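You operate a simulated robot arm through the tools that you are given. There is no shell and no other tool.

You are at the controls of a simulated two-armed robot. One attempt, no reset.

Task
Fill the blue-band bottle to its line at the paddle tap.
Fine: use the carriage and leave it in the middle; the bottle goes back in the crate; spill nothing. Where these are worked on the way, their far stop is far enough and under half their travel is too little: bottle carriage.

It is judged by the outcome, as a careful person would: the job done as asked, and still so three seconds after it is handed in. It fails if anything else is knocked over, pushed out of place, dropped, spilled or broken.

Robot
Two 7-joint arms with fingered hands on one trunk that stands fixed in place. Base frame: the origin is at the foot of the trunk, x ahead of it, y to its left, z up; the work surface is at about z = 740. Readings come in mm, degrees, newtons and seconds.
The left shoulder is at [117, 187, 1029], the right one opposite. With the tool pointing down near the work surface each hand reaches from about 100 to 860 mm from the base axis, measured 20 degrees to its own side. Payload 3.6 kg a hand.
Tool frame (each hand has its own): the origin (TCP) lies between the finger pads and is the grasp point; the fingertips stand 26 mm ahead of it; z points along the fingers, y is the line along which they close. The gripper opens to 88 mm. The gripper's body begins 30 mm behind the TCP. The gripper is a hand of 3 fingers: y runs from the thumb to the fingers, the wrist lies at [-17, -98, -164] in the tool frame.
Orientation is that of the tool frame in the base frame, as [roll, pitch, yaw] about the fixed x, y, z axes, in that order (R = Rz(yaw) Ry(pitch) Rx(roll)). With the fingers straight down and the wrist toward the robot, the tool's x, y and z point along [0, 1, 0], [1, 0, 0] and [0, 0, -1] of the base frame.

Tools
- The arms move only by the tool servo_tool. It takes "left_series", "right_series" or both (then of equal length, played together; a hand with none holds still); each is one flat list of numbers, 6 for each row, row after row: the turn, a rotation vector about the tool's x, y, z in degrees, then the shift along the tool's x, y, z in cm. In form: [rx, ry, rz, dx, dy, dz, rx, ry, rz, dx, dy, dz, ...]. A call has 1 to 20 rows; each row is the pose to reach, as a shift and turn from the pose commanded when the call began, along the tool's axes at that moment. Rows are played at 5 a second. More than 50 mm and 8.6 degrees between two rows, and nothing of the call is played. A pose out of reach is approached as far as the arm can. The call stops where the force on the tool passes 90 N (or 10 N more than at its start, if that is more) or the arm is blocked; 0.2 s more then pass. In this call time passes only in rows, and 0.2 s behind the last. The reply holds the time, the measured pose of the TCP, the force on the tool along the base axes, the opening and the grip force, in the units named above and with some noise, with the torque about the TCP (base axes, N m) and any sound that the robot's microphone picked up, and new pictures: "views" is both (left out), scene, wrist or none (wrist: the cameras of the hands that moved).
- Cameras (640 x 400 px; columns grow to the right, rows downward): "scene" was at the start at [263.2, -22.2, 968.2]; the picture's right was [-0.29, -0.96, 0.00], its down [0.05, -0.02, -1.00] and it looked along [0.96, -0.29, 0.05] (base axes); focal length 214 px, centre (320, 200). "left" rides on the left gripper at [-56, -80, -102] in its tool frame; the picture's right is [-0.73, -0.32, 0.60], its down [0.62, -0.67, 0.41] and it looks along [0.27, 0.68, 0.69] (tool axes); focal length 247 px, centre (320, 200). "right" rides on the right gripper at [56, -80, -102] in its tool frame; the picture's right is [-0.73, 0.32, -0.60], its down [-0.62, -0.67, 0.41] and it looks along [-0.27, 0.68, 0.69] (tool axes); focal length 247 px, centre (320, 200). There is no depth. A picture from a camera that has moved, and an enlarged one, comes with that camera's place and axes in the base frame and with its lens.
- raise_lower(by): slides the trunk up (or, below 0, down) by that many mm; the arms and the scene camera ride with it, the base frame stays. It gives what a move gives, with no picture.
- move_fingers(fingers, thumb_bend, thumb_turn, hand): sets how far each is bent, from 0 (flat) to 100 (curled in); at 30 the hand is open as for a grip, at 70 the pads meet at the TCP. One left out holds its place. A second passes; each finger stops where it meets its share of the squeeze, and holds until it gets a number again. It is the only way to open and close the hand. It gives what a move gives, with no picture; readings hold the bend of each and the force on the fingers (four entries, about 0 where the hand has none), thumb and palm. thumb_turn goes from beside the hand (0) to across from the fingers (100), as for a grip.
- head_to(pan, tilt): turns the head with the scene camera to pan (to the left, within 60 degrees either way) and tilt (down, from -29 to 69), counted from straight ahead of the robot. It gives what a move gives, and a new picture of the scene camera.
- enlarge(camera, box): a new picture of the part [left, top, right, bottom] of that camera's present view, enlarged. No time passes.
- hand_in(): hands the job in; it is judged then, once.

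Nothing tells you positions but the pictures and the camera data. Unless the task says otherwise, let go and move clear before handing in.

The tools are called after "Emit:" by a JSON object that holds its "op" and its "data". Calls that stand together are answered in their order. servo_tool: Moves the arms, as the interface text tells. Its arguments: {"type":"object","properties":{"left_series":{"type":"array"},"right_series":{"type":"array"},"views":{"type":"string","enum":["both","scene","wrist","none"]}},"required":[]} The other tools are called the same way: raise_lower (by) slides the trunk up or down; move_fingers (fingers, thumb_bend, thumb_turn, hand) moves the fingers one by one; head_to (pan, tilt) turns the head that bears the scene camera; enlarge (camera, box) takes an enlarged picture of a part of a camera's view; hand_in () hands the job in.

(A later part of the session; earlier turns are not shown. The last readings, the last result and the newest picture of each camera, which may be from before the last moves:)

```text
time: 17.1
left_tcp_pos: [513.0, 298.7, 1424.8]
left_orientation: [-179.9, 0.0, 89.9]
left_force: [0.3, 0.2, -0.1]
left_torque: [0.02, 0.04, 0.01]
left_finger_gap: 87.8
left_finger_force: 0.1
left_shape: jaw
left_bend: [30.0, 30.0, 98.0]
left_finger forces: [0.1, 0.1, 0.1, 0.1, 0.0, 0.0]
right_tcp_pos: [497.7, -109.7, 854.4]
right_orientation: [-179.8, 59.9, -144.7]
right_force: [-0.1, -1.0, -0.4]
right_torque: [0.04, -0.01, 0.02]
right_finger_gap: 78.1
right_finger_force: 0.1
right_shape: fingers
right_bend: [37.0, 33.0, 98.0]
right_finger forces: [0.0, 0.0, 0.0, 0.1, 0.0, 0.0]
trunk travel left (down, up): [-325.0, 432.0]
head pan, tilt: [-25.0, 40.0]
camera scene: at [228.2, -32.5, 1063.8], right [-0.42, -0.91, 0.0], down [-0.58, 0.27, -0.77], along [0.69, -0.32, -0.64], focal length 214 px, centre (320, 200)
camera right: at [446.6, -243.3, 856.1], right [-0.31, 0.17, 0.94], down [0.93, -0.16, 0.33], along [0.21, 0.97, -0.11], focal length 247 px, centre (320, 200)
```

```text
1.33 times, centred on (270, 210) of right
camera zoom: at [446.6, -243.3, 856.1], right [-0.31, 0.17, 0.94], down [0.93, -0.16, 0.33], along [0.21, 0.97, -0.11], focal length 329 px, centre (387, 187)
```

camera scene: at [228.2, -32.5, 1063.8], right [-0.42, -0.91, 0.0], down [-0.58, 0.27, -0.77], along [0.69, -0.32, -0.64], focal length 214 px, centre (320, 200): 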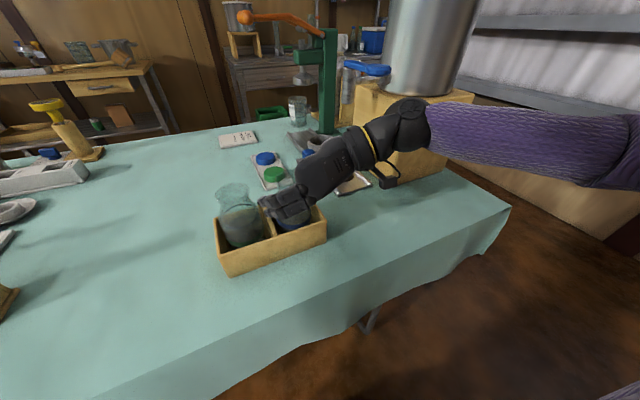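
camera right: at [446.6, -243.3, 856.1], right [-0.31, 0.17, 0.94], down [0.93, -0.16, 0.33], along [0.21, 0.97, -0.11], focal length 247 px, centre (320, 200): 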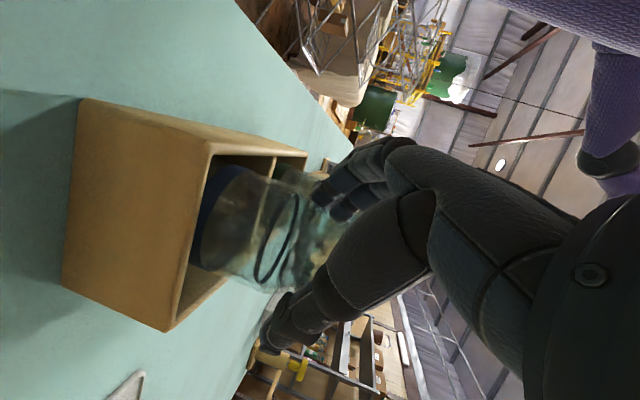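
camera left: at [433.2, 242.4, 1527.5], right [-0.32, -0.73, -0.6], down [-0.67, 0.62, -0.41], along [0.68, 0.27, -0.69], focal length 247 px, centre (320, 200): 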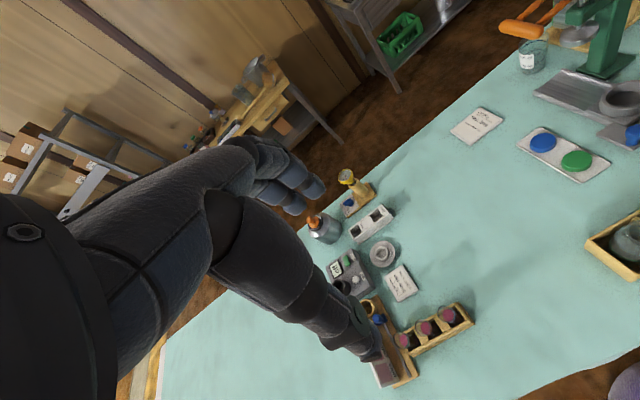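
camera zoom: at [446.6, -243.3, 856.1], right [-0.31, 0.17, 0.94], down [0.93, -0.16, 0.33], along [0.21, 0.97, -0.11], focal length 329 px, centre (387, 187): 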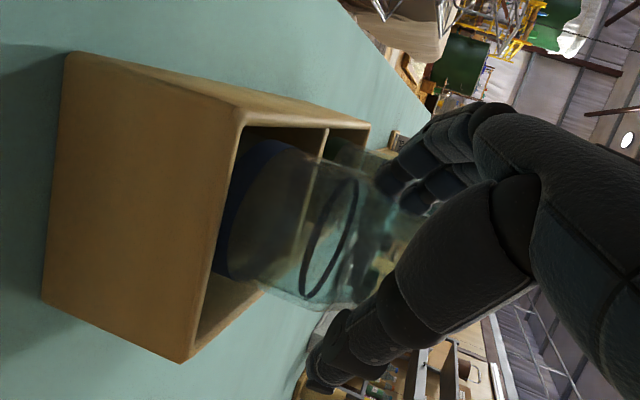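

The neck lies between thumb and fingers. Closing in two steps.

Emit:
{"op": "move_fingers", "data": {"hand": "right", "fingers": 48, "thumb_bend": 45}}

Emit:
{"op": "enlarge", "data": {"camera": "right", "box": [120, 60, 420, 360]}}

```text
time: 18.1
left_tcp_pos: [514.3, 297.5, 1426.7]
left_orientation: [-180.0, 0.0, 89.9]
left_force: [-0.4, 0.2, -0.5]
left_torque: [0.0, 0.01, 0.0]
left_finger_gap: 87.5
left_finger_force: 0.0
left_shape: jaw
left_bend: [30.0, 30.0, 98.0]
left_finger forces: [0.0, 0.1, 0.1, 0.0, 0.0, 0.1]
right_tcp_pos: [497.4, -110.8, 854.8]
right_orientation: [-180.0, 59.9, -144.9]
right_force: [0.9, -0.3, 0.6]
right_torque: [-0.02, -0.02, -0.02]
right_finger_gap: 55.2
right_finger_force: 1.2
right_shape: fingers
right_bend: [47.0, 43.0, 98.0]
right_finger forces: [0.5, 0.0, 0.1, 0.0, 1.2, 0.0]
trunk travel left (down, up): [-325.0, 432.0]
head pan, tilt: [-25.0, 40.0]
```

```text
1.33 times, centred on (270, 210) of right
camera zoom: at [446.6, -243.2, 856.3], right [-0.31, 0.17, 0.94], down [0.93, -0.16, 0.33], along [0.21, 0.97, -0.11], focal length 329 px, centre (387, 187)
```

zoom: 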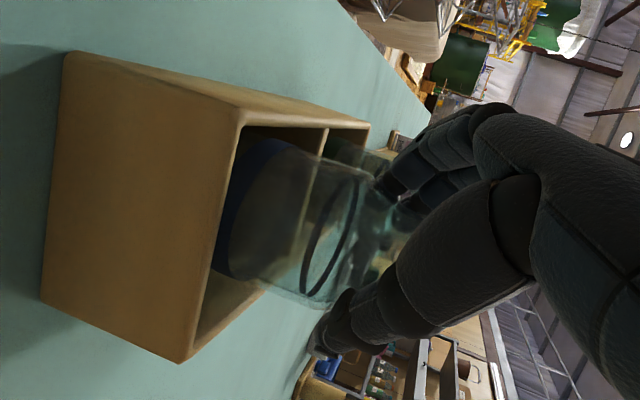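

Light contact at a gap of 55 mm. Now I'll firm up the grip.

Emit:
{"op": "move_fingers", "data": {"hand": "right", "fingers": 58, "thumb_bend": 54}}

Emit:
{"op": "enlarge", "data": {"camera": "right", "box": [120, 60, 420, 360]}}

Emit:
{"op": "enlarge", "data": {"camera": "scene", "box": [220, 120, 340, 260]}}

```text
time: 19.1
left_tcp_pos: [512.1, 298.9, 1426.6]
left_orientation: [179.9, 0.0, 90.1]
left_force: [0.4, 1.0, 0.4]
left_torque: [-0.03, 0.0, 0.01]
left_finger_gap: 87.6
left_finger_force: 0.1
left_shape: jaw
left_bend: [30.0, 30.0, 98.0]
left_finger forces: [0.0, 0.0, 0.0, 0.0, 0.1, 0.0]
right_tcp_pos: [497.3, -110.7, 855.2]
right_orientation: [-180.0, 59.9, -144.9]
right_force: [-0.2, 0.4, 2.7]
right_torque: [0.15, 0.03, 0.0]
right_finger_gap: 51.1
right_finger_force: 8.5
right_shape: fingers
right_bend: [51.0, 46.0, 97.0]
right_finger forces: [9.1, 0.0, 0.1, 0.1, 8.9, 0.0]
trunk travel left (down, up): [-325.0, 432.0]
head pan, tilt: [-25.0, 40.0]
```

```text
1.33 times, centred on (270, 210) of right
camera zoom: at [446.6, -243.0, 856.5], right [-0.31, 0.17, 0.94], down [0.93, -0.16, 0.33], along [0.21, 0.97, -0.11], focal length 329 px, centre (387, 187)
```

zoom: 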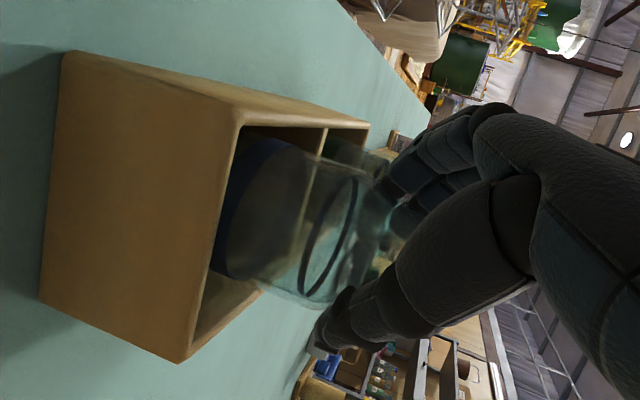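

```text
2.86 times, centred on (280, 190) of scene
camera zoom: at [228.0, -32.5, 1063.8], right [-0.42, -0.91, 0.0], down [-0.58, 0.27, -0.77], along [0.69, -0.32, -0.64], focal length 613 px, centre (434, 229)
```

zoom: 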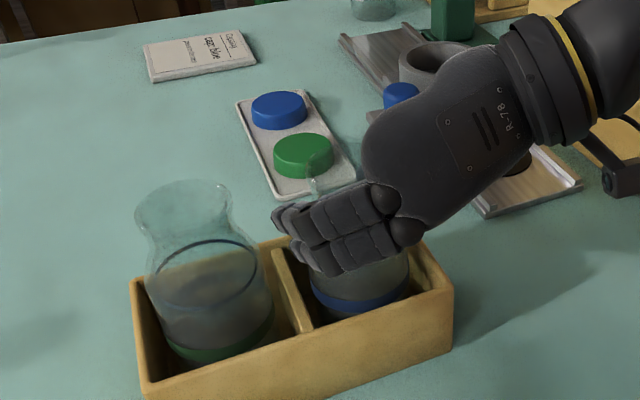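

Only the lower finger bears, on the sloping shoulder, so the hand is a bit low. I'll open slightly, rise 7 mm to straddle the waist and close again.

Emit:
{"op": "move_fingers", "data": {"hand": "right", "fingers": 42, "thumb_bend": 38}}

Emit:
{"op": "servo_tool", "data": {"right_series": [0, 0, 0, -0.35, 0, -0.2, 0, 0, 0, -0.61, 0, -0.35], "views": "none"}}

Emit:
{"op": "move_fingers", "data": {"hand": "right", "fingers": 50, "thumb_bend": 47}}

Emit:
{"op": "move_fingers", "data": {"hand": "right", "fingers": 60, "thumb_bend": 56}}

Emit:
{"op": "enlarge", "data": {"camera": "right", "box": [120, 60, 420, 360]}}

Emit:
{"op": "enlarge", "data": {"camera": "scene", "box": [220, 120, 340, 260]}}

```text
time: 20.1
left_tcp_pos: [512.3, 298.8, 1427.1]
left_orientation: [-180.0, 0.0, 90.0]
left_force: [0.1, 1.0, 1.2]
left_torque: [-0.01, 0.03, -0.02]
left_finger_gap: 87.7
left_finger_force: 0.0
left_shape: jaw
left_bend: [30.0, 30.0, 98.0]
left_finger forces: [0.1, 0.0, 0.0, 0.1, 0.0, 0.0]
right_tcp_pos: [496.9, -110.4, 853.9]
right_orientation: [-180.0, 60.0, -144.8]
right_force: [0.2, -0.3, 0.1]
right_torque: [-0.03, -0.01, 0.0]
right_finger_gap: 66.4
right_finger_force: 0.0
right_shape: fingers
right_bend: [42.0, 38.0, 97.0]
right_finger forces: [0.0, 0.0, 0.1, 0.1, 0.0, 0.0]
trunk travel left (down, up): [-325.0, 432.0]
head pan, tilt: [-25.0, 40.0]
```

```text
time: 20.7
left_tcp_pos: [512.9, 298.2, 1426.4]
left_orientation: [180.0, 0.0, 90.0]
left_force: [0.0, -1.0, 0.0]
left_torque: [-0.03, 0.04, 0.01]
left_finger_gap: 87.5
left_finger_force: 0.1
left_shape: jaw
left_bend: [30.0, 30.0, 98.0]
left_finger forces: [0.0, 0.1, 0.0, 0.1, 0.0, 0.0]
right_tcp_pos: [496.6, -109.7, 861.6]
right_orientation: [180.0, 60.1, -144.9]
right_force: [-0.2, -0.7, -0.4]
right_torque: [-0.01, 0.02, 0.02]
right_finger_gap: 66.7
right_finger_force: 0.2
right_shape: fingers
right_bend: [42.0, 38.0, 97.0]
right_finger forces: [0.0, 0.1, 0.0, 0.0, 0.0, 0.0]
trunk travel left (down, up): [-325.0, 432.0]
head pan, tilt: [-25.0, 40.0]
```

```text
time: 21.7
left_tcp_pos: [513.2, 298.1, 1425.8]
left_orientation: [-179.9, -0.1, 90.0]
left_force: [-0.5, -0.8, -0.6]
left_torque: [-0.02, 0.02, 0.02]
left_finger_gap: 87.6
left_finger_force: 0.0
left_shape: jaw
left_bend: [30.0, 30.0, 98.0]
left_finger forces: [0.0, 0.0, 0.0, 0.0, 0.0, 0.0]
right_tcp_pos: [497.9, -109.6, 860.4]
right_orientation: [-180.0, 60.1, -144.9]
right_force: [0.8, -1.0, 1.1]
right_torque: [0.01, -0.03, 0.01]
right_finger_gap: 50.4
right_finger_force: 0.7
right_shape: fingers
right_bend: [49.0, 46.0, 98.0]
right_finger forces: [0.5, 0.1, 0.0, 0.0, 1.1, 0.0]
trunk travel left (down, up): [-325.0, 432.0]
head pan, tilt: [-25.0, 40.0]
```

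```text
time: 22.7
left_tcp_pos: [513.0, 298.6, 1426.0]
left_orientation: [-180.0, 0.0, 90.0]
left_force: [0.3, -0.3, -0.2]
left_torque: [-0.02, -0.02, -0.02]
left_finger_gap: 87.7
left_finger_force: 0.2
left_shape: jaw
left_bend: [30.0, 30.0, 98.0]
left_finger forces: [0.1, 0.0, 0.0, 0.0, 0.0, 0.0]
right_tcp_pos: [497.8, -108.4, 862.3]
right_orientation: [-179.9, 60.0, -144.8]
right_force: [-0.6, 0.9, 2.3]
right_torque: [0.23, 0.06, -0.01]
right_finger_gap: 44.8
right_finger_force: 10.3
right_shape: fingers
right_bend: [53.0, 50.0, 97.0]
right_finger forces: [10.0, 0.0, 0.1, 0.0, 9.6, 0.1]
trunk travel left (down, up): [-325.0, 432.0]
head pan, tilt: [-25.0, 40.0]
```

```text
1.33 times, centred on (270, 210) of right
camera zoom: at [446.9, -242.5, 863.1], right [-0.31, 0.17, 0.94], down [0.93, -0.16, 0.33], along [0.21, 0.97, -0.11], focal length 329 px, centre (387, 187)
```

zoom: 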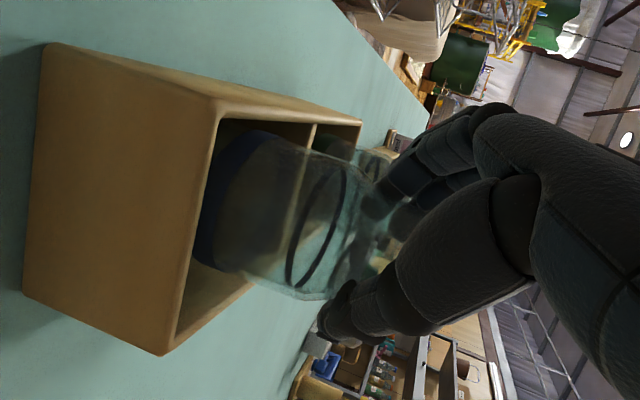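

```text
2.86 times, centred on (280, 190) of scene
camera zoom: at [228.0, -32.4, 1063.8], right [-0.42, -0.91, 0.0], down [-0.58, 0.27, -0.77], along [0.69, -0.32, -0.64], focal length 613 px, centre (434, 229)
```

zoom: 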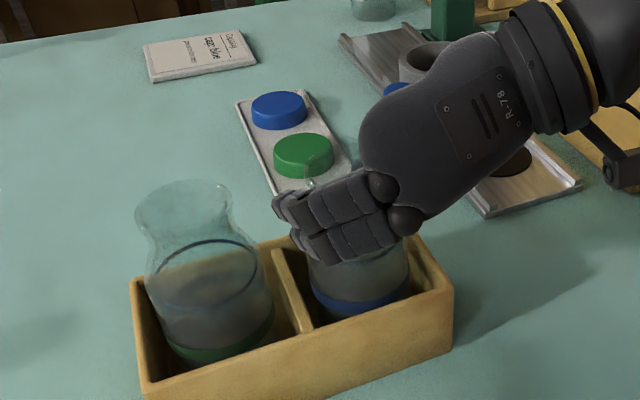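

The gap shrank to 45 mm, still on the slope, so the waist is a little higher. I'll rise another 7 mm and regrip.

Emit:
{"op": "move_fingers", "data": {"hand": "right", "fingers": 45, "thumb_bend": 41}}

Emit:
{"op": "servo_tool", "data": {"right_series": [0, 0, 0, -0.35, 0, -0.2, 0, 0, 0, -0.61, 0, -0.35], "views": "none"}}

Emit:
{"op": "move_fingers", "data": {"hand": "right", "fingers": 52, "thumb_bend": 49}}

Emit:
{"op": "move_fingers", "data": {"hand": "right", "fingers": 62, "thumb_bend": 58}}

Emit:
{"op": "enlarge", "data": {"camera": "right", "box": [120, 60, 420, 360]}}

Emit:
{"op": "enlarge", "data": {"camera": "scene", "box": [220, 120, 340, 260]}}

```text
time: 23.7
left_tcp_pos: [513.3, 297.2, 1426.6]
left_orientation: [-180.0, 0.0, 90.0]
left_force: [-0.6, -1.0, 0.7]
left_torque: [0.0, -0.01, -0.01]
left_finger_gap: 87.6
left_finger_force: 0.0
left_shape: jaw
left_bend: [30.0, 30.0, 98.0]
left_finger forces: [0.0, 0.1, 0.0, 0.0, 0.1, 0.0]
right_tcp_pos: [497.1, -110.6, 862.3]
right_orientation: [179.9, 60.0, -145.1]
right_force: [0.6, -0.6, 0.2]
right_torque: [-0.01, 0.03, -0.01]
right_finger_gap: 59.6
right_finger_force: 0.1
right_shape: fingers
right_bend: [45.0, 41.0, 97.0]
right_finger forces: [0.1, 0.0, 0.0, 0.0, 0.0, 0.0]
trunk travel left (down, up): [-325.0, 432.0]
head pan, tilt: [-25.0, 40.0]
```

```text
time: 24.3
left_tcp_pos: [513.3, 297.9, 1426.2]
left_orientation: [-180.0, 0.0, 90.0]
left_force: [-0.2, -0.4, 0.5]
left_torque: [0.01, 0.01, -0.07]
left_finger_gap: 87.8
left_finger_force: 0.1
left_shape: jaw
left_bend: [30.0, 30.0, 98.0]
left_finger forces: [0.0, 0.1, 0.1, 0.0, 0.0, 0.0]
right_tcp_pos: [497.8, -110.3, 868.0]
right_orientation: [-179.9, 60.0, -144.7]
right_force: [-0.5, -0.3, 0.2]
right_torque: [0.0, 0.0, -0.01]
right_finger_gap: 59.9
right_finger_force: 0.0
right_shape: fingers
right_bend: [45.0, 41.0, 97.0]
right_finger forces: [0.1, 0.0, 0.0, 0.0, 0.0, 0.0]
trunk travel left (down, up): [-325.0, 432.0]
head pan, tilt: [-25.0, 40.0]
```

```text
time: 25.3
left_tcp_pos: [513.4, 296.9, 1426.0]
left_orientation: [179.9, 0.0, 89.9]
left_force: [-0.8, -0.1, 0.2]
left_torque: [-0.01, -0.03, -0.01]
left_finger_gap: 87.8
left_finger_force: 0.0
left_shape: jaw
left_bend: [30.0, 30.0, 98.0]
left_finger forces: [0.0, 0.0, 0.1, 0.1, 0.0, 0.0]
right_tcp_pos: [498.8, -111.1, 868.3]
right_orientation: [180.0, 60.0, -145.0]
right_force: [0.1, -0.4, 0.2]
right_torque: [0.0, -0.03, -0.01]
right_finger_gap: 45.7
right_finger_force: 0.5
right_shape: fingers
right_bend: [51.0, 48.0, 98.0]
right_finger forces: [0.5, 0.1, 0.1, 0.1, 1.0, 0.1]
trunk travel left (down, up): [-325.0, 432.0]
head pan, tilt: [-25.0, 40.0]
```

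```text
time: 26.3
left_tcp_pos: [513.8, 298.4, 1426.1]
left_orientation: [180.0, 0.0, 90.0]
left_force: [0.7, 0.2, -0.6]
left_torque: [0.02, 0.02, 0.02]
left_finger_gap: 87.7
left_finger_force: 0.0
left_shape: jaw
left_bend: [30.0, 30.0, 98.0]
left_finger forces: [0.0, 0.0, 0.0, 0.0, 0.0, 0.0]
right_tcp_pos: [496.5, -109.6, 868.7]
right_orientation: [179.9, 60.0, -144.9]
right_force: [-1.1, 0.7, 2.3]
right_torque: [0.17, 0.05, 0.02]
right_finger_gap: 41.1
right_finger_force: 9.4
right_shape: fingers
right_bend: [56.0, 51.0, 97.0]
right_finger forces: [9.5, 0.0, 0.0, 0.0, 9.2, 0.1]
trunk travel left (down, up): [-325.0, 432.0]
head pan, tilt: [-25.0, 40.0]
```

```text
1.33 times, centred on (270, 210) of right
camera zoom: at [446.6, -242.3, 869.6], right [-0.31, 0.17, 0.94], down [0.93, -0.16, 0.33], along [0.21, 0.97, -0.11], focal length 329 px, centre (387, 187)
```

zoom: 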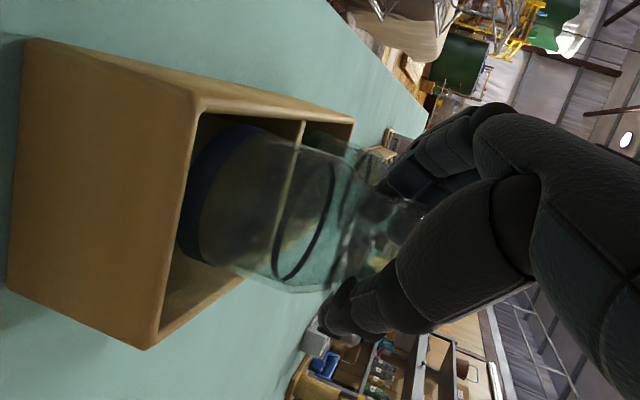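

```text
2.86 times, centred on (280, 190) of scene
camera zoom: at [228.0, -32.5, 1063.8], right [-0.42, -0.91, 0.0], down [-0.58, 0.27, -0.77], along [0.69, -0.32, -0.64], focal length 613 px, centre (434, 229)
```

zoom: 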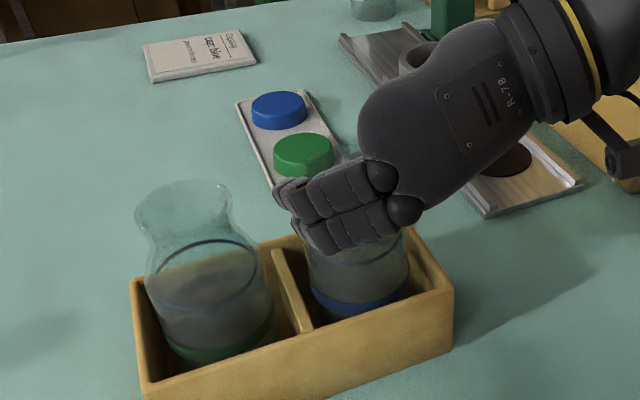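

Grip is firm at about 10 N with a 41 mm gap. I'll lift slightly and check that the bottle hangs upright.

Emit:
{"op": "servo_tool", "data": {"right_series": [0, 0, 0, -0.45, 0, -0.25, 0, 0, 0, -0.87, 0, -0.5, 0, 0, 0, -1.3, 0, -0.75, 0, 0, 0, -1.73, 0, -1.0]}}

Emit:
{"op": "enlarge", "data": {"camera": "right", "box": [120, 60, 420, 360]}}

Emit:
{"op": "enlarge", "data": {"camera": "scene", "box": [220, 120, 340, 260]}}

```text
time: 27.3
left_tcp_pos: [513.5, 299.1, 1426.5]
left_orientation: [-180.0, 0.0, 90.1]
left_force: [0.4, -0.8, -0.3]
left_torque: [0.05, -0.02, 0.0]
left_finger_gap: 87.6
left_finger_force: 0.1
left_shape: jaw
left_bend: [30.0, 30.0, 98.0]
left_finger forces: [0.1, 0.1, 0.0, 0.1, 0.0, 0.0]
right_tcp_pos: [497.4, -110.4, 888.5]
right_orientation: [180.0, 60.0, -144.9]
right_force: [-1.1, 0.1, -2.0]
right_torque: [0.0, 0.02, -0.01]
right_finger_gap: 40.3
right_finger_force: 8.5
right_shape: fingers
right_bend: [56.0, 51.0, 97.0]
right_finger forces: [8.0, 0.1, 0.1, 0.0, 9.0, 0.0]
trunk travel left (down, up): [-325.0, 432.0]
head pan, tilt: [-25.0, 40.0]
camera scene: at [228.3, -32.6, 1063.7], right [-0.42, -0.91, 0.0], down [-0.58, 0.27, -0.77], along [0.69, -0.32, -0.64], focal length 214 px, centre (320, 200)
camera right: at [447.2, -242.7, 889.2], right [-0.31, 0.17, 0.94], down [0.93, -0.16, 0.33], along [0.21, 0.97, -0.11], focal length 247 px, centre (320, 200)
```

scene: 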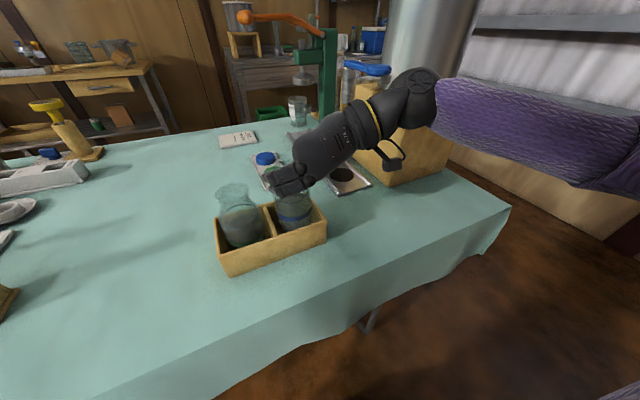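
right: 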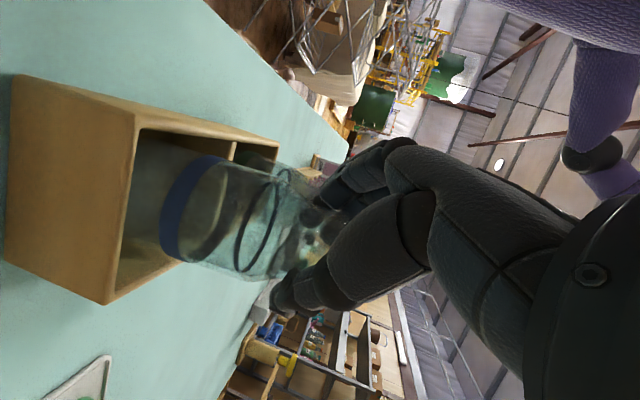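

```text
1.33 times, centred on (270, 210) of right
camera zoom: at [447.2, -242.7, 889.2], right [-0.31, 0.17, 0.94], down [0.93, -0.16, 0.33], along [0.21, 0.97, -0.11], focal length 329 px, centre (387, 187)
```

zoom: 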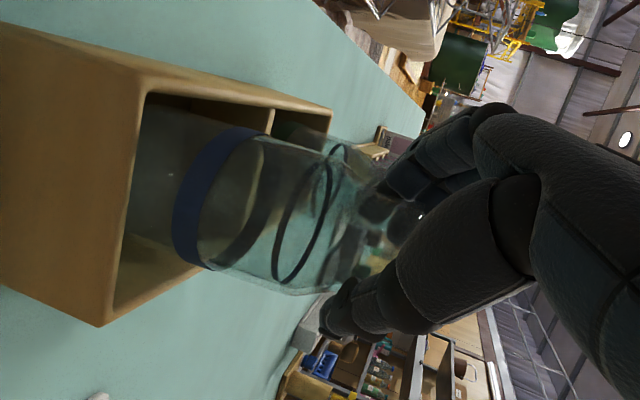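

```text
2.86 times, centred on (280, 190) of scene
camera zoom: at [228.3, -32.6, 1063.7], right [-0.42, -0.91, 0.0], down [-0.58, 0.27, -0.77], along [0.69, -0.32, -0.64], focal length 613 px, centre (434, 229)
```

zoom: 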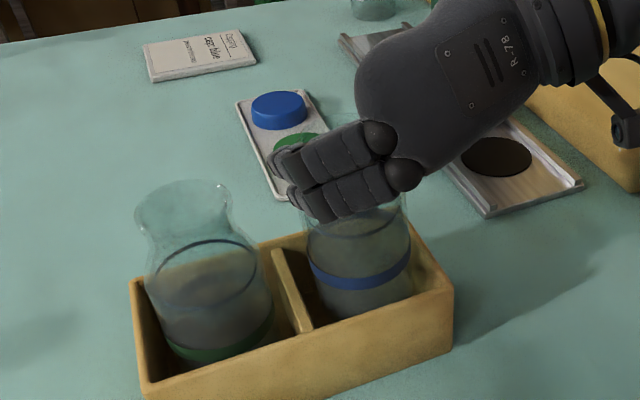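

The bottle (about 200 g) hangs upright in the hand. I'll lift it clear and swing it about the vertical toward the carriage, staying well left of the tap.

Emit:
{"op": "servo_tool", "data": {"right_series": [0, 0, 0, -3.3, 0, -1.9, 0, 0, 0, -6.58, 0, -3.8, 6.77, 0, 3.91, -7.04, -0.98, -3.07, 13.53, 0, 7.81, -7.5, -1.97, -2.34, 20.3, 0, 11.72, -7.95, -2.95, -1.61, 27.06, 0, 15.62, -8.41, -3.94, -0.88, 33.83, 0, 19.53, -8.87, -4.92, -0.155, 40.6, 0, 23.44, -9.33, -5.9, 0.57, 47.36, 0, 27.34, -9.78, -6.89, 1.3, 54.13, 0, 31.25, -10.24, -7.87, 2.03, 60.9, 0, 35.15, -10.7, -8.86, 2.76, 67.66, 0, 39.06, -11.16, -9.84, 3.49, 74.43, 0, 42.97, -11.61, -10.82, 4.22, 81.19, 0, 46.87, -12.07, -11.81, 4.95, 87.96, 0, 50.78, -12.53, -12.79, 5.68, 94.72, 0, 54.68, -12.99, -13.78, 6.41, 101.49, 0, 58.59, -13.44, -14.76, 7.14, 108.25, 0, 62.5, -13.9, -15.75, 7.86]}}

Emit:
{"op": "head_to", "data": {"pan": -25, "tilt": 20}}

```text
time: 31.1
left_tcp_pos: [513.2, 301.0, 1426.7]
left_orientation: [180.0, -0.1, 90.2]
left_force: [0.4, 0.0, -0.8]
left_torque: [0.0, 0.02, 0.0]
left_finger_gap: 88.0
left_finger_force: 0.0
left_shape: jaw
left_bend: [30.0, 30.0, 98.0]
left_finger forces: [0.0, 0.0, 0.1, 0.0, 0.0, 0.0]
right_tcp_pos: [701.1, -159.5, 968.1]
right_orientation: [-179.9, 60.0, 90.1]
right_force: [0.0, -1.1, -1.7]
right_torque: [-0.02, -0.01, 0.0]
right_finger_gap: 39.7
right_finger_force: 8.2
right_shape: fingers
right_bend: [57.0, 51.0, 97.0]
right_finger forces: [8.5, 0.0, 0.1, 0.0, 8.7, 0.0]
trunk travel left (down, up): [-325.0, 432.0]
head pan, tilt: [-25.0, 40.0]
camera scene: at [228.2, -31.8, 1063.7], right [-0.42, -0.91, 0.0], down [-0.58, 0.27, -0.77], along [0.69, -0.32, -0.64], focal length 214 px, centre (320, 200)
camera right: at [619.0, -42.6, 968.9], right [0.32, 0.15, 0.94], down [-0.66, -0.67, 0.33], along [0.68, -0.73, -0.11], focal length 247 px, centre (320, 200)
```

scene: 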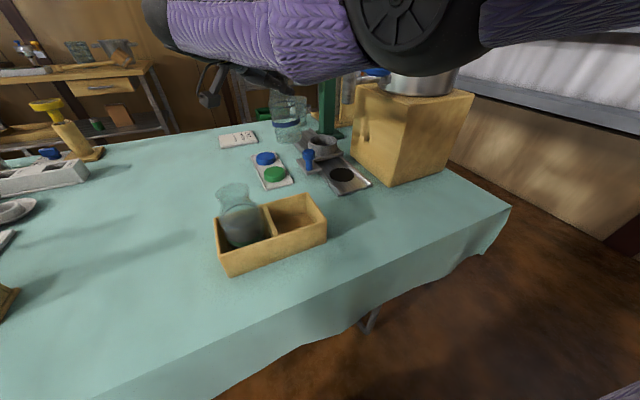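
right: 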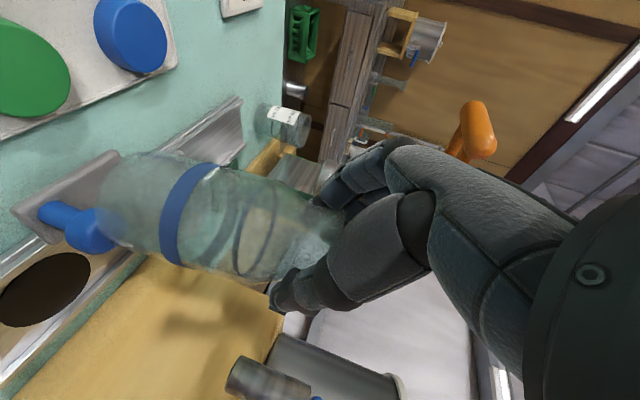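

```text
time: 31.9
left_tcp_pos: [513.5, 299.4, 1426.9]
left_orientation: [180.0, 0.0, 90.0]
left_force: [0.0, -0.5, 0.3]
left_torque: [0.01, 0.0, -0.03]
left_finger_gap: 87.8
left_finger_force: 0.0
left_shape: jaw
left_bend: [30.0, 30.0, 98.0]
left_finger forces: [0.0, 0.0, 0.0, 0.1, 0.0, 0.0]
right_tcp_pos: [701.4, -159.4, 967.8]
right_orientation: [179.8, 60.0, 90.0]
right_force: [0.5, 0.0, -0.5]
right_torque: [-0.01, 0.01, 0.01]
right_finger_gap: 39.7
right_finger_force: 8.4
right_shape: fingers
right_bend: [57.0, 51.0, 97.0]
right_finger forces: [8.1, 0.2, 0.0, 0.0, 8.4, 0.1]
trunk travel left (down, up): [-325.0, 432.0]
head pan, tilt: [-25.0, 20.0]
camera scene: at [235.7, -35.8, 1095.0], right [-0.42, -0.91, 0.0], down [-0.31, 0.14, -0.94], along [0.85, -0.4, -0.34], focal length 214 px, centre (320, 200)
```

scene: 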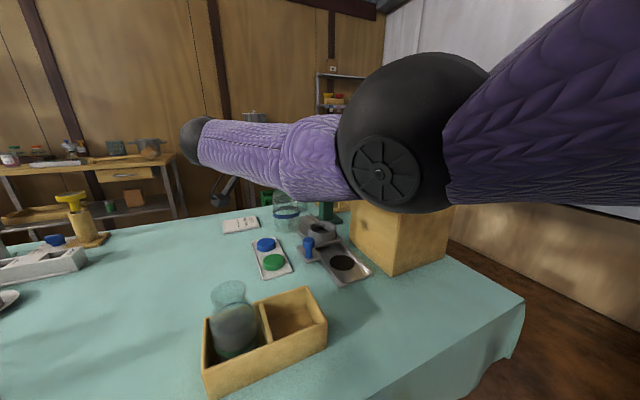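

The bottle is held upright at about [701,-168] with the arm clear. I'll refine the cup position.

Emit:
{"op": "enlarge", "data": {"camera": "scene", "box": [240, 190, 390, 290]}}

Emit:
{"op": "enlarge", "data": {"camera": "right", "box": [0, 60, 340, 400]}}

Emit:
{"op": "enlarge", "data": {"camera": "left", "box": [440, 0, 640, 170]}}

```text
4.00 times, centred on (315, 240) of scene
camera zoom: at [235.7, -35.8, 1095.0], right [-0.42, -0.91, 0.0], down [-0.31, 0.14, -0.94], along [0.85, -0.4, -0.34], focal length 858 px, centre (340, 40)
```

zoom: 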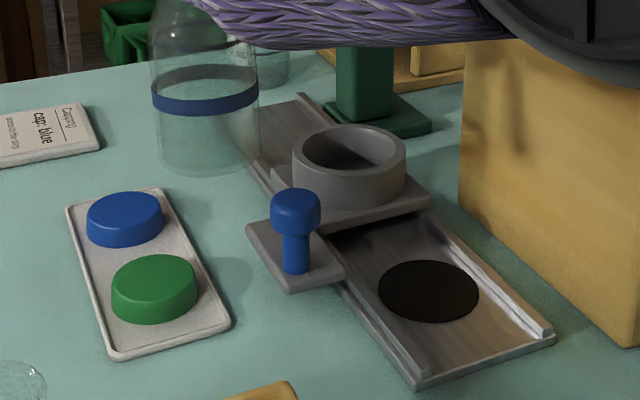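

```text
1.18 times, centred on (170, 230) of right
camera zoom: at [619.2, -43.5, 969.2], right [0.32, 0.15, 0.94], down [-0.66, -0.67, 0.33], along [0.68, -0.73, -0.11], focal length 291 px, centre (496, 165)
```

zoom: 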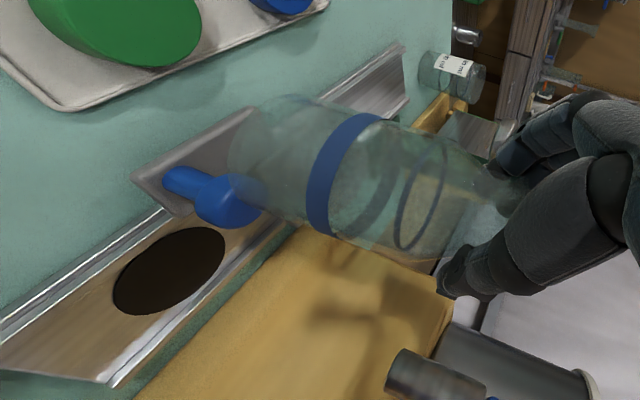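

```text
2.35 times, centred on (540, 85) of left
camera zoom: at [433.3, 242.6, 1527.4], right [-0.32, -0.73, -0.6], down [-0.67, 0.62, -0.41], along [0.68, 0.27, -0.69], focal length 581 px, centre (-198, 471)
```

zoom: 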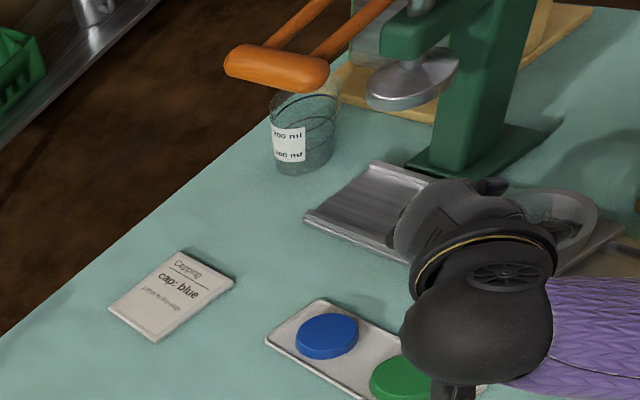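

I estimate the cup centre at [762,-289], its rim at z 791, and the bottle base about 119 mm below the TCP. I'll move to a hover over the cup with the base about 25 mm above its rim.

Emit:
{"op": "servo_tool", "data": {"right_series": [0, 0, 0, -1.5, 3.55, 2.6, 0, 0, 0, -3, 7.1, 5.2, 0, 0, 0, -4.0, 7.1, 6.9, 0, 0, 0, -5.0, 7.1, 8.7, 0, 0, 0, -6.35, 7.1, 11.0, 0, 0, 0, -5.1, 7.1, 11.7, 0, 0, 0, -3.93, 7.1, 12.4]}}

Emit:
{"op": "enlarge", "data": {"camera": "right", "box": [0, 60, 340, 400]}}

Emit:
{"op": "enlarge", "data": {"camera": "scene", "box": [240, 150, 390, 290]}}

```text
time: 33.5
left_tcp_pos: [512.9, 299.2, 1424.8]
left_orientation: [-180.0, 0.0, 90.0]
left_force: [-0.8, 1.1, 0.1]
left_torque: [-0.03, 0.01, 0.02]
left_finger_gap: 88.0
left_finger_force: 0.1
left_shape: jaw
left_bend: [30.0, 30.0, 98.0]
left_finger forces: [0.0, 0.0, 0.1, 0.1, 0.0, 0.0]
right_tcp_pos: [741.7, -291.8, 956.4]
right_orientation: [-179.9, 60.0, 90.2]
right_force: [-0.3, -0.2, -1.1]
right_torque: [-0.03, -0.01, 0.0]
right_finger_gap: 39.4
right_finger_force: 7.5
right_shape: fingers
right_bend: [57.0, 52.0, 97.0]
right_finger forces: [7.2, 0.0, 0.0, 0.0, 7.5, 0.0]
right hand out of reach, approached as far as the arm can: row 1, 2, 3, 4, 5, 6, 7
trunk travel left (down, up): [-325.0, 432.0]
head pan, tilt: [-25.0, 20.0]
camera scene: at [235.7, -35.8, 1095.1], right [-0.42, -0.91, 0.0], down [-0.31, 0.14, -0.94], along [0.85, -0.4, -0.34], focal length 214 px, centre (320, 200)
camera right: at [660.4, -175.7, 958.3], right [0.32, 0.15, 0.94], down [-0.66, -0.67, 0.34], along [0.68, -0.73, -0.11], focal length 247 px, centre (320, 200)
```

scene: 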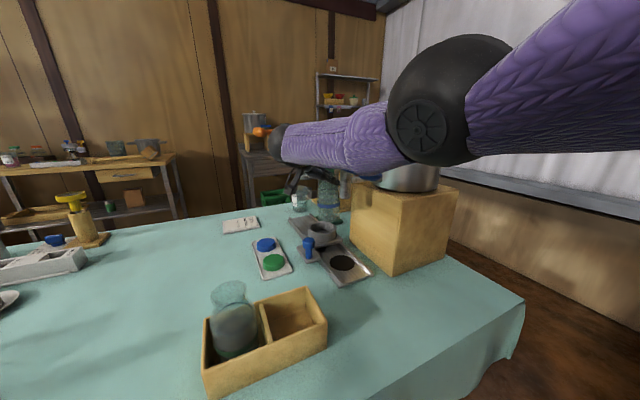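
right: 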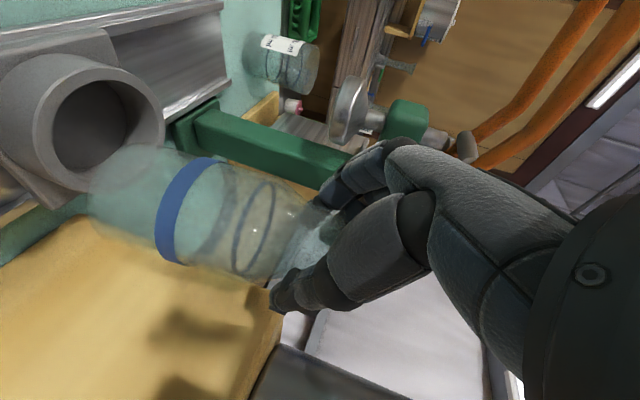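

```text
1.18 times, centred on (170, 230) of right
camera zoom: at [660.4, -175.7, 958.3], right [0.32, 0.15, 0.94], down [-0.66, -0.67, 0.34], along [0.68, -0.73, -0.11], focal length 291 px, centre (496, 165)
```

zoom: 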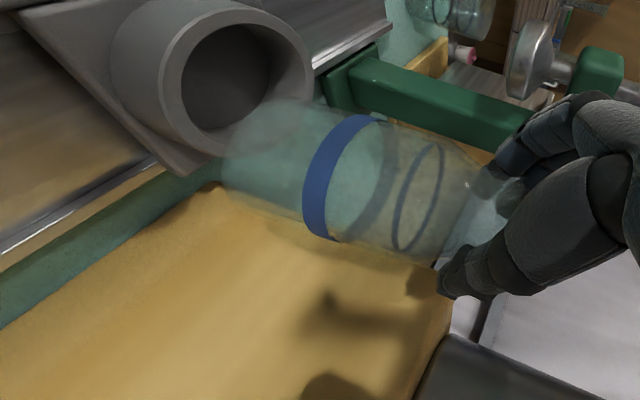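

```text
2.86 times, centred on (315, 220) of scene
camera zoom: at [235.7, -35.8, 1095.1], right [-0.42, -0.91, 0.0], down [-0.31, 0.14, -0.94], along [0.85, -0.4, -0.34], focal length 613 px, centre (334, 143)
```

zoom: 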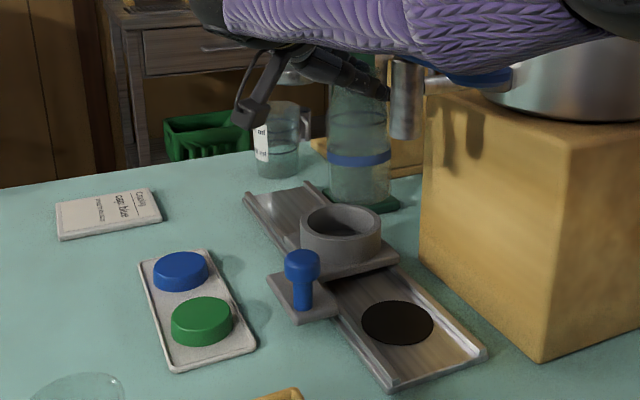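

The target was slightly out of reach with the trunk raised, so the arm stopped short, still clear. I'll back off left, then lower the trunk in two stages so the shoulder is nearer the level of the carriage.

Emit:
{"op": "servo_tool", "data": {"right_series": [0, 0, 0, -0.3, -1.44, -3.08, 0, 0, 0, -0.6, -2.88, -6.16, 0, 0, 0, -0.9, -4.32, -9.24, 0, 0, 0, -1.2, -5.76, -12.3, 0, 0, 0, -1.5, -7.2, -15.4], "views": "none"}}

Emit:
{"op": "raise_lower", "data": {"by": -75}}

Emit:
{"op": "servo_tool", "data": {"right_series": [0, 0, 0, -3.25, 0, -1.88, 0, 0, 0, -6.5, 0, -3.75], "views": "scene"}}

```text
time: 34.7
left_tcp_pos: [511.9, 300.0, 1425.9]
left_orientation: [-180.0, 0.0, 90.0]
left_force: [0.0, -0.1, -0.9]
left_torque: [-0.04, 0.02, 0.0]
left_finger_gap: 87.8
left_finger_force: 0.0
left_shape: jaw
left_bend: [30.0, 30.0, 98.0]
left_finger forces: [0.0, 0.0, 0.1, 0.1, 0.0, 0.0]
right_tcp_pos: [670.8, -164.0, 1048.8]
right_orientation: [-179.8, 60.1, 90.4]
right_force: [-0.3, -0.4, -1.4]
right_torque: [-0.02, -0.02, 0.01]
right_finger_gap: 38.9
right_finger_force: 7.0
right_shape: fingers
right_bend: [57.0, 52.0, 97.0]
right_finger forces: [7.4, 0.0, 0.0, 0.0, 7.5, 0.0]
trunk travel left (down, up): [-325.0, 432.0]
head pan, tilt: [-25.0, 20.0]
```

```text
time: 35.9
left_tcp_pos: [515.3, 298.0, 1351.7]
left_orientation: [-180.0, 0.0, 90.0]
left_force: [0.1, 0.2, 0.1]
left_torque: [-0.03, -0.03, 0.0]
left_finger_gap: 87.6
left_finger_force: 0.1
left_shape: jaw
left_bend: [30.0, 30.0, 98.0]
left_finger forces: [0.0, 0.1, 0.0, 0.0, 0.0, 0.0]
right_tcp_pos: [670.7, -164.6, 973.8]
right_orientation: [179.9, 60.0, 90.0]
right_force: [-0.2, 0.2, -1.5]
right_torque: [0.01, -0.04, -0.03]
right_finger_gap: 38.9
right_finger_force: 7.5
right_shape: fingers
right_bend: [57.0, 52.0, 97.0]
right_finger forces: [7.4, 0.2, 0.0, 0.0, 7.3, 0.0]
trunk travel left (down, up): [-250.0, 507.0]
head pan, tilt: [-25.0, 20.0]
```

```text
time: 36.5
left_tcp_pos: [516.0, 299.0, 1351.3]
left_orientation: [179.9, 0.1, 90.1]
left_force: [-0.7, 0.3, 0.1]
left_torque: [0.01, -0.04, -0.01]
left_finger_gap: 87.8
left_finger_force: 0.0
left_shape: jaw
left_bend: [30.0, 30.0, 98.0]
left_finger forces: [0.0, 0.0, 0.1, 0.1, 0.1, 0.0]
right_tcp_pos: [669.4, -164.7, 1047.8]
right_orientation: [-179.8, 60.1, 90.3]
right_force: [-0.5, 0.4, -2.4]
right_torque: [0.02, 0.01, 0.0]
right_finger_gap: 38.7
right_finger_force: 7.3
right_shape: fingers
right_bend: [57.0, 52.0, 97.0]
right_finger forces: [7.3, 0.1, 0.0, 0.1, 7.4, 0.0]
trunk travel left (down, up): [-250.0, 507.0]
head pan, tilt: [-25.0, 20.0]
camera scene: at [248.1, -35.8, 1013.6], right [-0.42, -0.91, 0.0], down [-0.31, 0.14, -0.94], along [0.85, -0.4, -0.34], focal length 214 px, centre (320, 200)
```

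scene: 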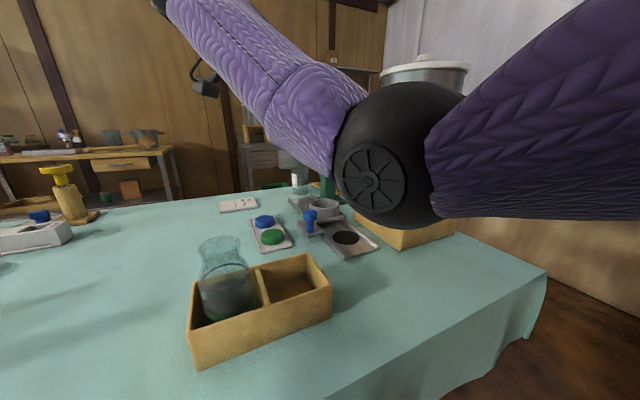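

Fine so far. Lowering the trunk another 75 mm with the arm still clear of the crate.

Emit:
{"op": "raise_lower", "data": {"by": -75}}

Emit:
{"op": "servo_tool", "data": {"right_series": [0, 0, 0, 0, 1.5, 0, 0, 0, 0, 0, 3, 0, 0, 0, 0, 0, 4.5, 0, 0, 0, 0, -0.5, 6, 0.9, 0, 0, 0, -1.5, 7.5, 2.6]}}

```text
time: 37.6
left_tcp_pos: [515.2, 297.5, 1277.6]
left_orientation: [179.9, 0.0, 90.0]
left_force: [-0.1, -0.1, -0.1]
left_torque: [0.0, -0.03, -0.02]
left_finger_gap: 87.6
left_finger_force: 0.0
left_shape: jaw
left_bend: [30.0, 30.0, 98.0]
left_finger forces: [0.1, 0.0, 0.0, 0.0, 0.0, 0.0]
right_tcp_pos: [669.5, -165.5, 973.1]
right_orientation: [179.9, 60.1, 90.1]
right_force: [-0.1, 0.2, -1.9]
right_torque: [0.01, 0.02, 0.0]
right_finger_gap: 38.8
right_finger_force: 7.5
right_shape: fingers
right_bend: [57.0, 52.0, 97.0]
right_finger forces: [7.3, 0.1, 0.0, 0.0, 7.3, 0.1]
trunk travel left (down, up): [-175.0, 582.0]
head pan, tilt: [-25.0, 20.0]
```

```text
time: 38.8
left_tcp_pos: [517.6, 297.8, 1275.5]
left_orientation: [180.0, 0.1, 90.0]
left_force: [-0.2, -0.4, -0.2]
left_torque: [-0.01, -0.01, 0.0]
left_finger_gap: 87.6
left_finger_force: 0.0
left_shape: jaw
left_bend: [30.0, 30.0, 98.0]
left_finger forces: [0.1, 0.0, 0.0, 0.0, 0.0, 0.0]
right_tcp_pos: [747.1, -195.1, 973.2]
right_orientation: [-179.7, 59.9, 90.4]
right_force: [0.2, -0.1, -1.2]
right_torque: [0.01, -0.04, 0.0]
right_finger_gap: 38.6
right_finger_force: 7.3
right_shape: fingers
right_bend: [57.0, 52.0, 97.0]
right_finger forces: [7.0, 0.2, 0.0, 0.0, 7.0, 0.0]
trunk travel left (down, up): [-175.0, 582.0]
head pan, tilt: [-25.0, 20.0]
camera scene: at [263.0, -36.1, 931.1], right [-0.42, -0.91, 0.0], down [-0.31, 0.14, -0.94], along [0.85, -0.4, -0.34], focal length 214 px, centre (320, 200)
camera right: at [665.6, -78.8, 974.3], right [0.32, 0.15, 0.94], down [-0.66, -0.67, 0.33], along [0.68, -0.73, -0.11], focal length 247 px, centre (320, 200)
```

scene: 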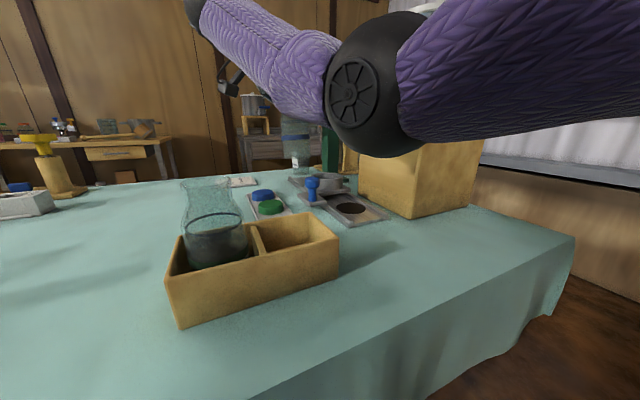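
right: 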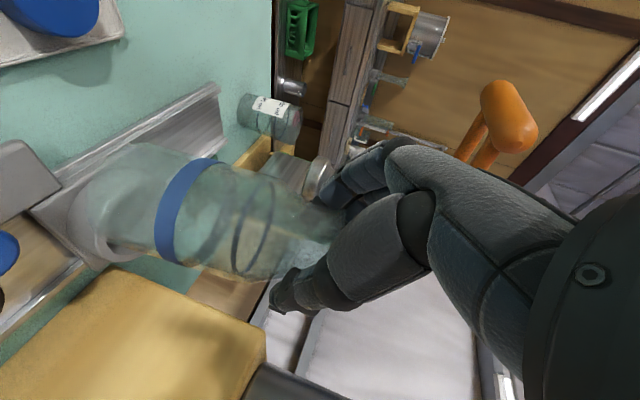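

Reach is good now. I'll turn the hand a further 12° and move to the hover over the cup.

Emit:
{"op": "servo_tool", "data": {"right_series": [-2.6, 0, -1.5, -1.12, 0.6, 1.95, -5.2, 0, -3, -2.25, 1.2, 3.9, -7.8, 0, -4.5, -3.4, 1.8, 5.85, -10.4, 0, -6, -4.5, 2.4, 7.8, -10.4, 0, -6, -3.3, 2.4, 8.5, -10.4, 0, -6, -2.08, 2.4, 9.19]}}

Emit:
{"op": "enlarge", "data": {"camera": "right", "box": [0, 60, 340, 400]}}

Emit:
{"op": "enlarge", "data": {"camera": "scene", "box": [260, 110, 400, 230]}}

```text
time: 40.2
left_tcp_pos: [516.7, 298.6, 1275.7]
left_orientation: [-180.0, 0.0, 90.0]
left_force: [-0.1, 0.4, -0.3]
left_torque: [0.0, 0.01, -0.01]
left_finger_gap: 87.6
left_finger_force: 0.0
left_shape: jaw
left_bend: [30.0, 30.0, 98.0]
left_finger forces: [0.0, 0.0, 0.0, 0.0, 0.1, 0.1]
right_tcp_pos: [769.5, -285.5, 943.7]
right_orientation: [-180.0, 60.0, 102.1]
right_force: [-0.4, 0.0, -1.8]
right_torque: [0.0, -0.02, 0.01]
right_finger_gap: 38.7
right_finger_force: 7.3
right_shape: fingers
right_bend: [57.0, 52.0, 97.0]
right_finger forces: [7.2, 0.2, 0.1, 0.2, 7.3, 0.0]
trunk travel left (down, up): [-175.0, 582.0]
head pan, tilt: [-25.0, 20.0]
camera scene: at [263.0, -36.0, 931.1], right [-0.42, -0.91, 0.0], down [-0.31, 0.14, -0.94], along [0.85, -0.4, -0.34], focal length 214 px, centre (320, 200)
camera right: at [666.2, -187.7, 945.3], right [0.28, 0.21, 0.94], down [-0.51, -0.79, 0.33], along [0.81, -0.57, -0.11], focal length 247 px, centre (320, 200)
```

scene: 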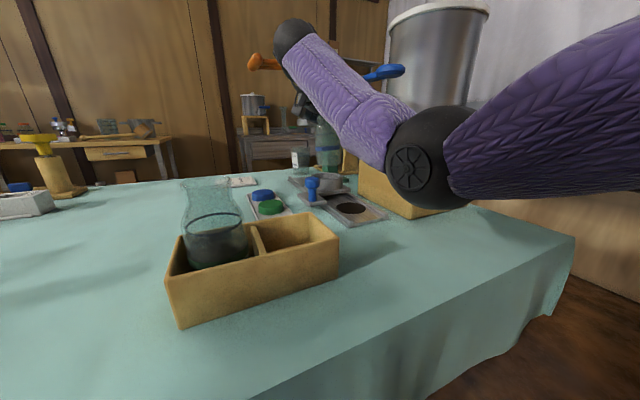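
right: 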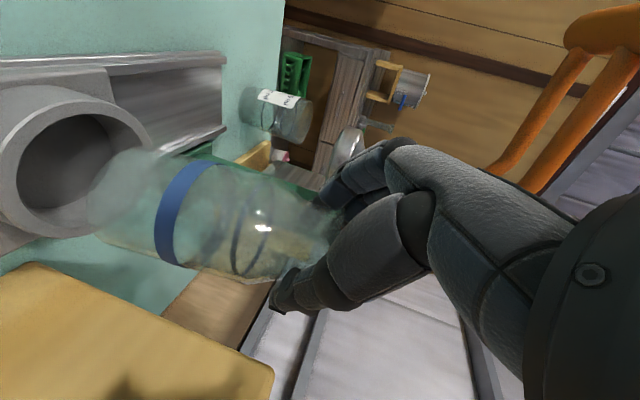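

```text
1.18 times, centred on (170, 230) of right
camera zoom: at [666.2, -187.7, 945.3], right [0.28, 0.21, 0.94], down [-0.51, -0.79, 0.33], along [0.81, -0.57, -0.11], focal length 291 px, centre (496, 165)
```

zoom: 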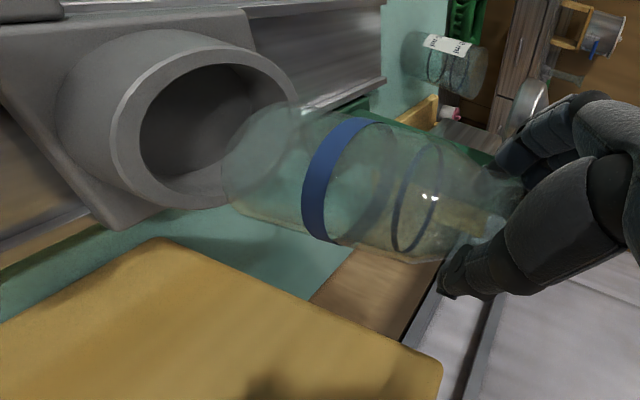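

```text
3.33 times, centred on (330, 170) of scene
camera zoom: at [263.0, -36.0, 931.1], right [-0.42, -0.91, 0.0], down [-0.31, 0.14, -0.94], along [0.85, -0.4, -0.34], focal length 715 px, centre (287, 300)
```

zoom: 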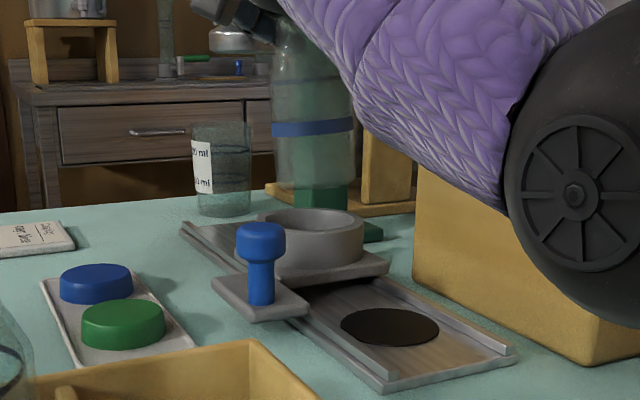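

The bottle lines up laterally with the cup from the head camera, but I can't judge depth well. I'll bring the left hand's camera round to the left side for a second angle, keeping it clear of the right arm.

Emit:
{"op": "servo_tool", "data": {"left_series": [0, 0, 8.2, -2.53, 0.9, 2.44, 0, 0, 16.4, -5.06, 1.8, 4.87, 0, 0, 24.6, -7.58, 2.7, 7.31, 0, 0, 32.8, -10.1, 3.6, 9.75, 0, 0, 41, -12.64, 4.5, 12.2, 0, 0, 49.2, -15.2, 5.4, 14.6, 0, 0, 57.4, -17.7, 6.3, 17.05, 0, 0, 65.6, -20.2, 7.2, 19.5, 0, 0, 73.8, -22.75, 8.1, 21.9, 0, 0, 82, -25.3, 9, 24.4, 0, 0, 90, -27.8, 9.9, 26.8]}}

```text
time: 42.6
left_tcp_pos: [615.7, 17.6, 1007.8]
left_orientation: [-180.0, -0.1, -0.1]
left_force: [0.3, 0.5, 0.2]
left_torque: [-0.02, 0.03, 0.0]
left_finger_gap: 87.8
left_finger_force: 0.0
left_shape: jaw
left_bend: [30.0, 30.0, 98.0]
left_finger forces: [0.0, 0.0, 0.0, 0.0, 0.0, 0.0]
right_tcp_pos: [770.3, -285.9, 943.8]
right_orientation: [-179.8, 60.0, 102.4]
right_force: [-0.2, 0.3, -1.7]
right_torque: [-0.01, -0.03, -0.02]
right_finger_gap: 38.9
right_finger_force: 7.3
right_shape: fingers
right_bend: [57.0, 52.0, 97.0]
right_finger forces: [7.1, 0.1, 0.0, 0.1, 7.2, 0.0]
trunk travel left (down, up): [-175.0, 582.0]
head pan, tilt: [-25.0, 20.0]
camera scene: at [263.1, -36.2, 931.0], right [-0.42, -0.91, 0.0], down [-0.31, 0.14, -0.94], along [0.85, -0.4, -0.34], focal length 214 px, centre (320, 200)
camera left: at [560.0, 99.1, 1109.1], right [-0.73, 0.32, -0.6], down [0.62, 0.66, -0.41], along [0.27, -0.68, -0.69], focal length 247 px, centre (320, 200)
```

scene: 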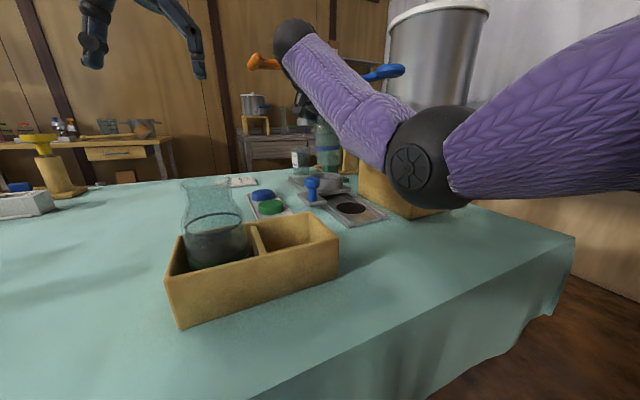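
left: 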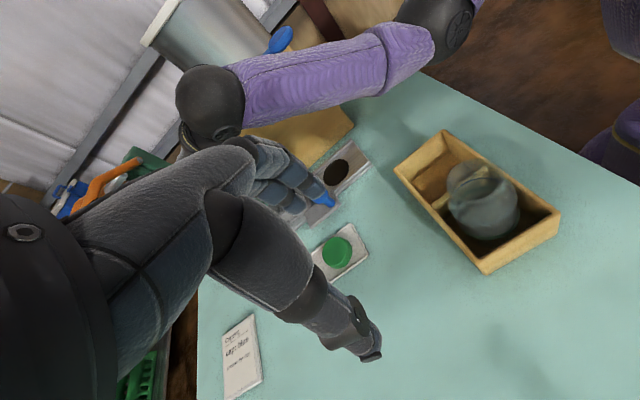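

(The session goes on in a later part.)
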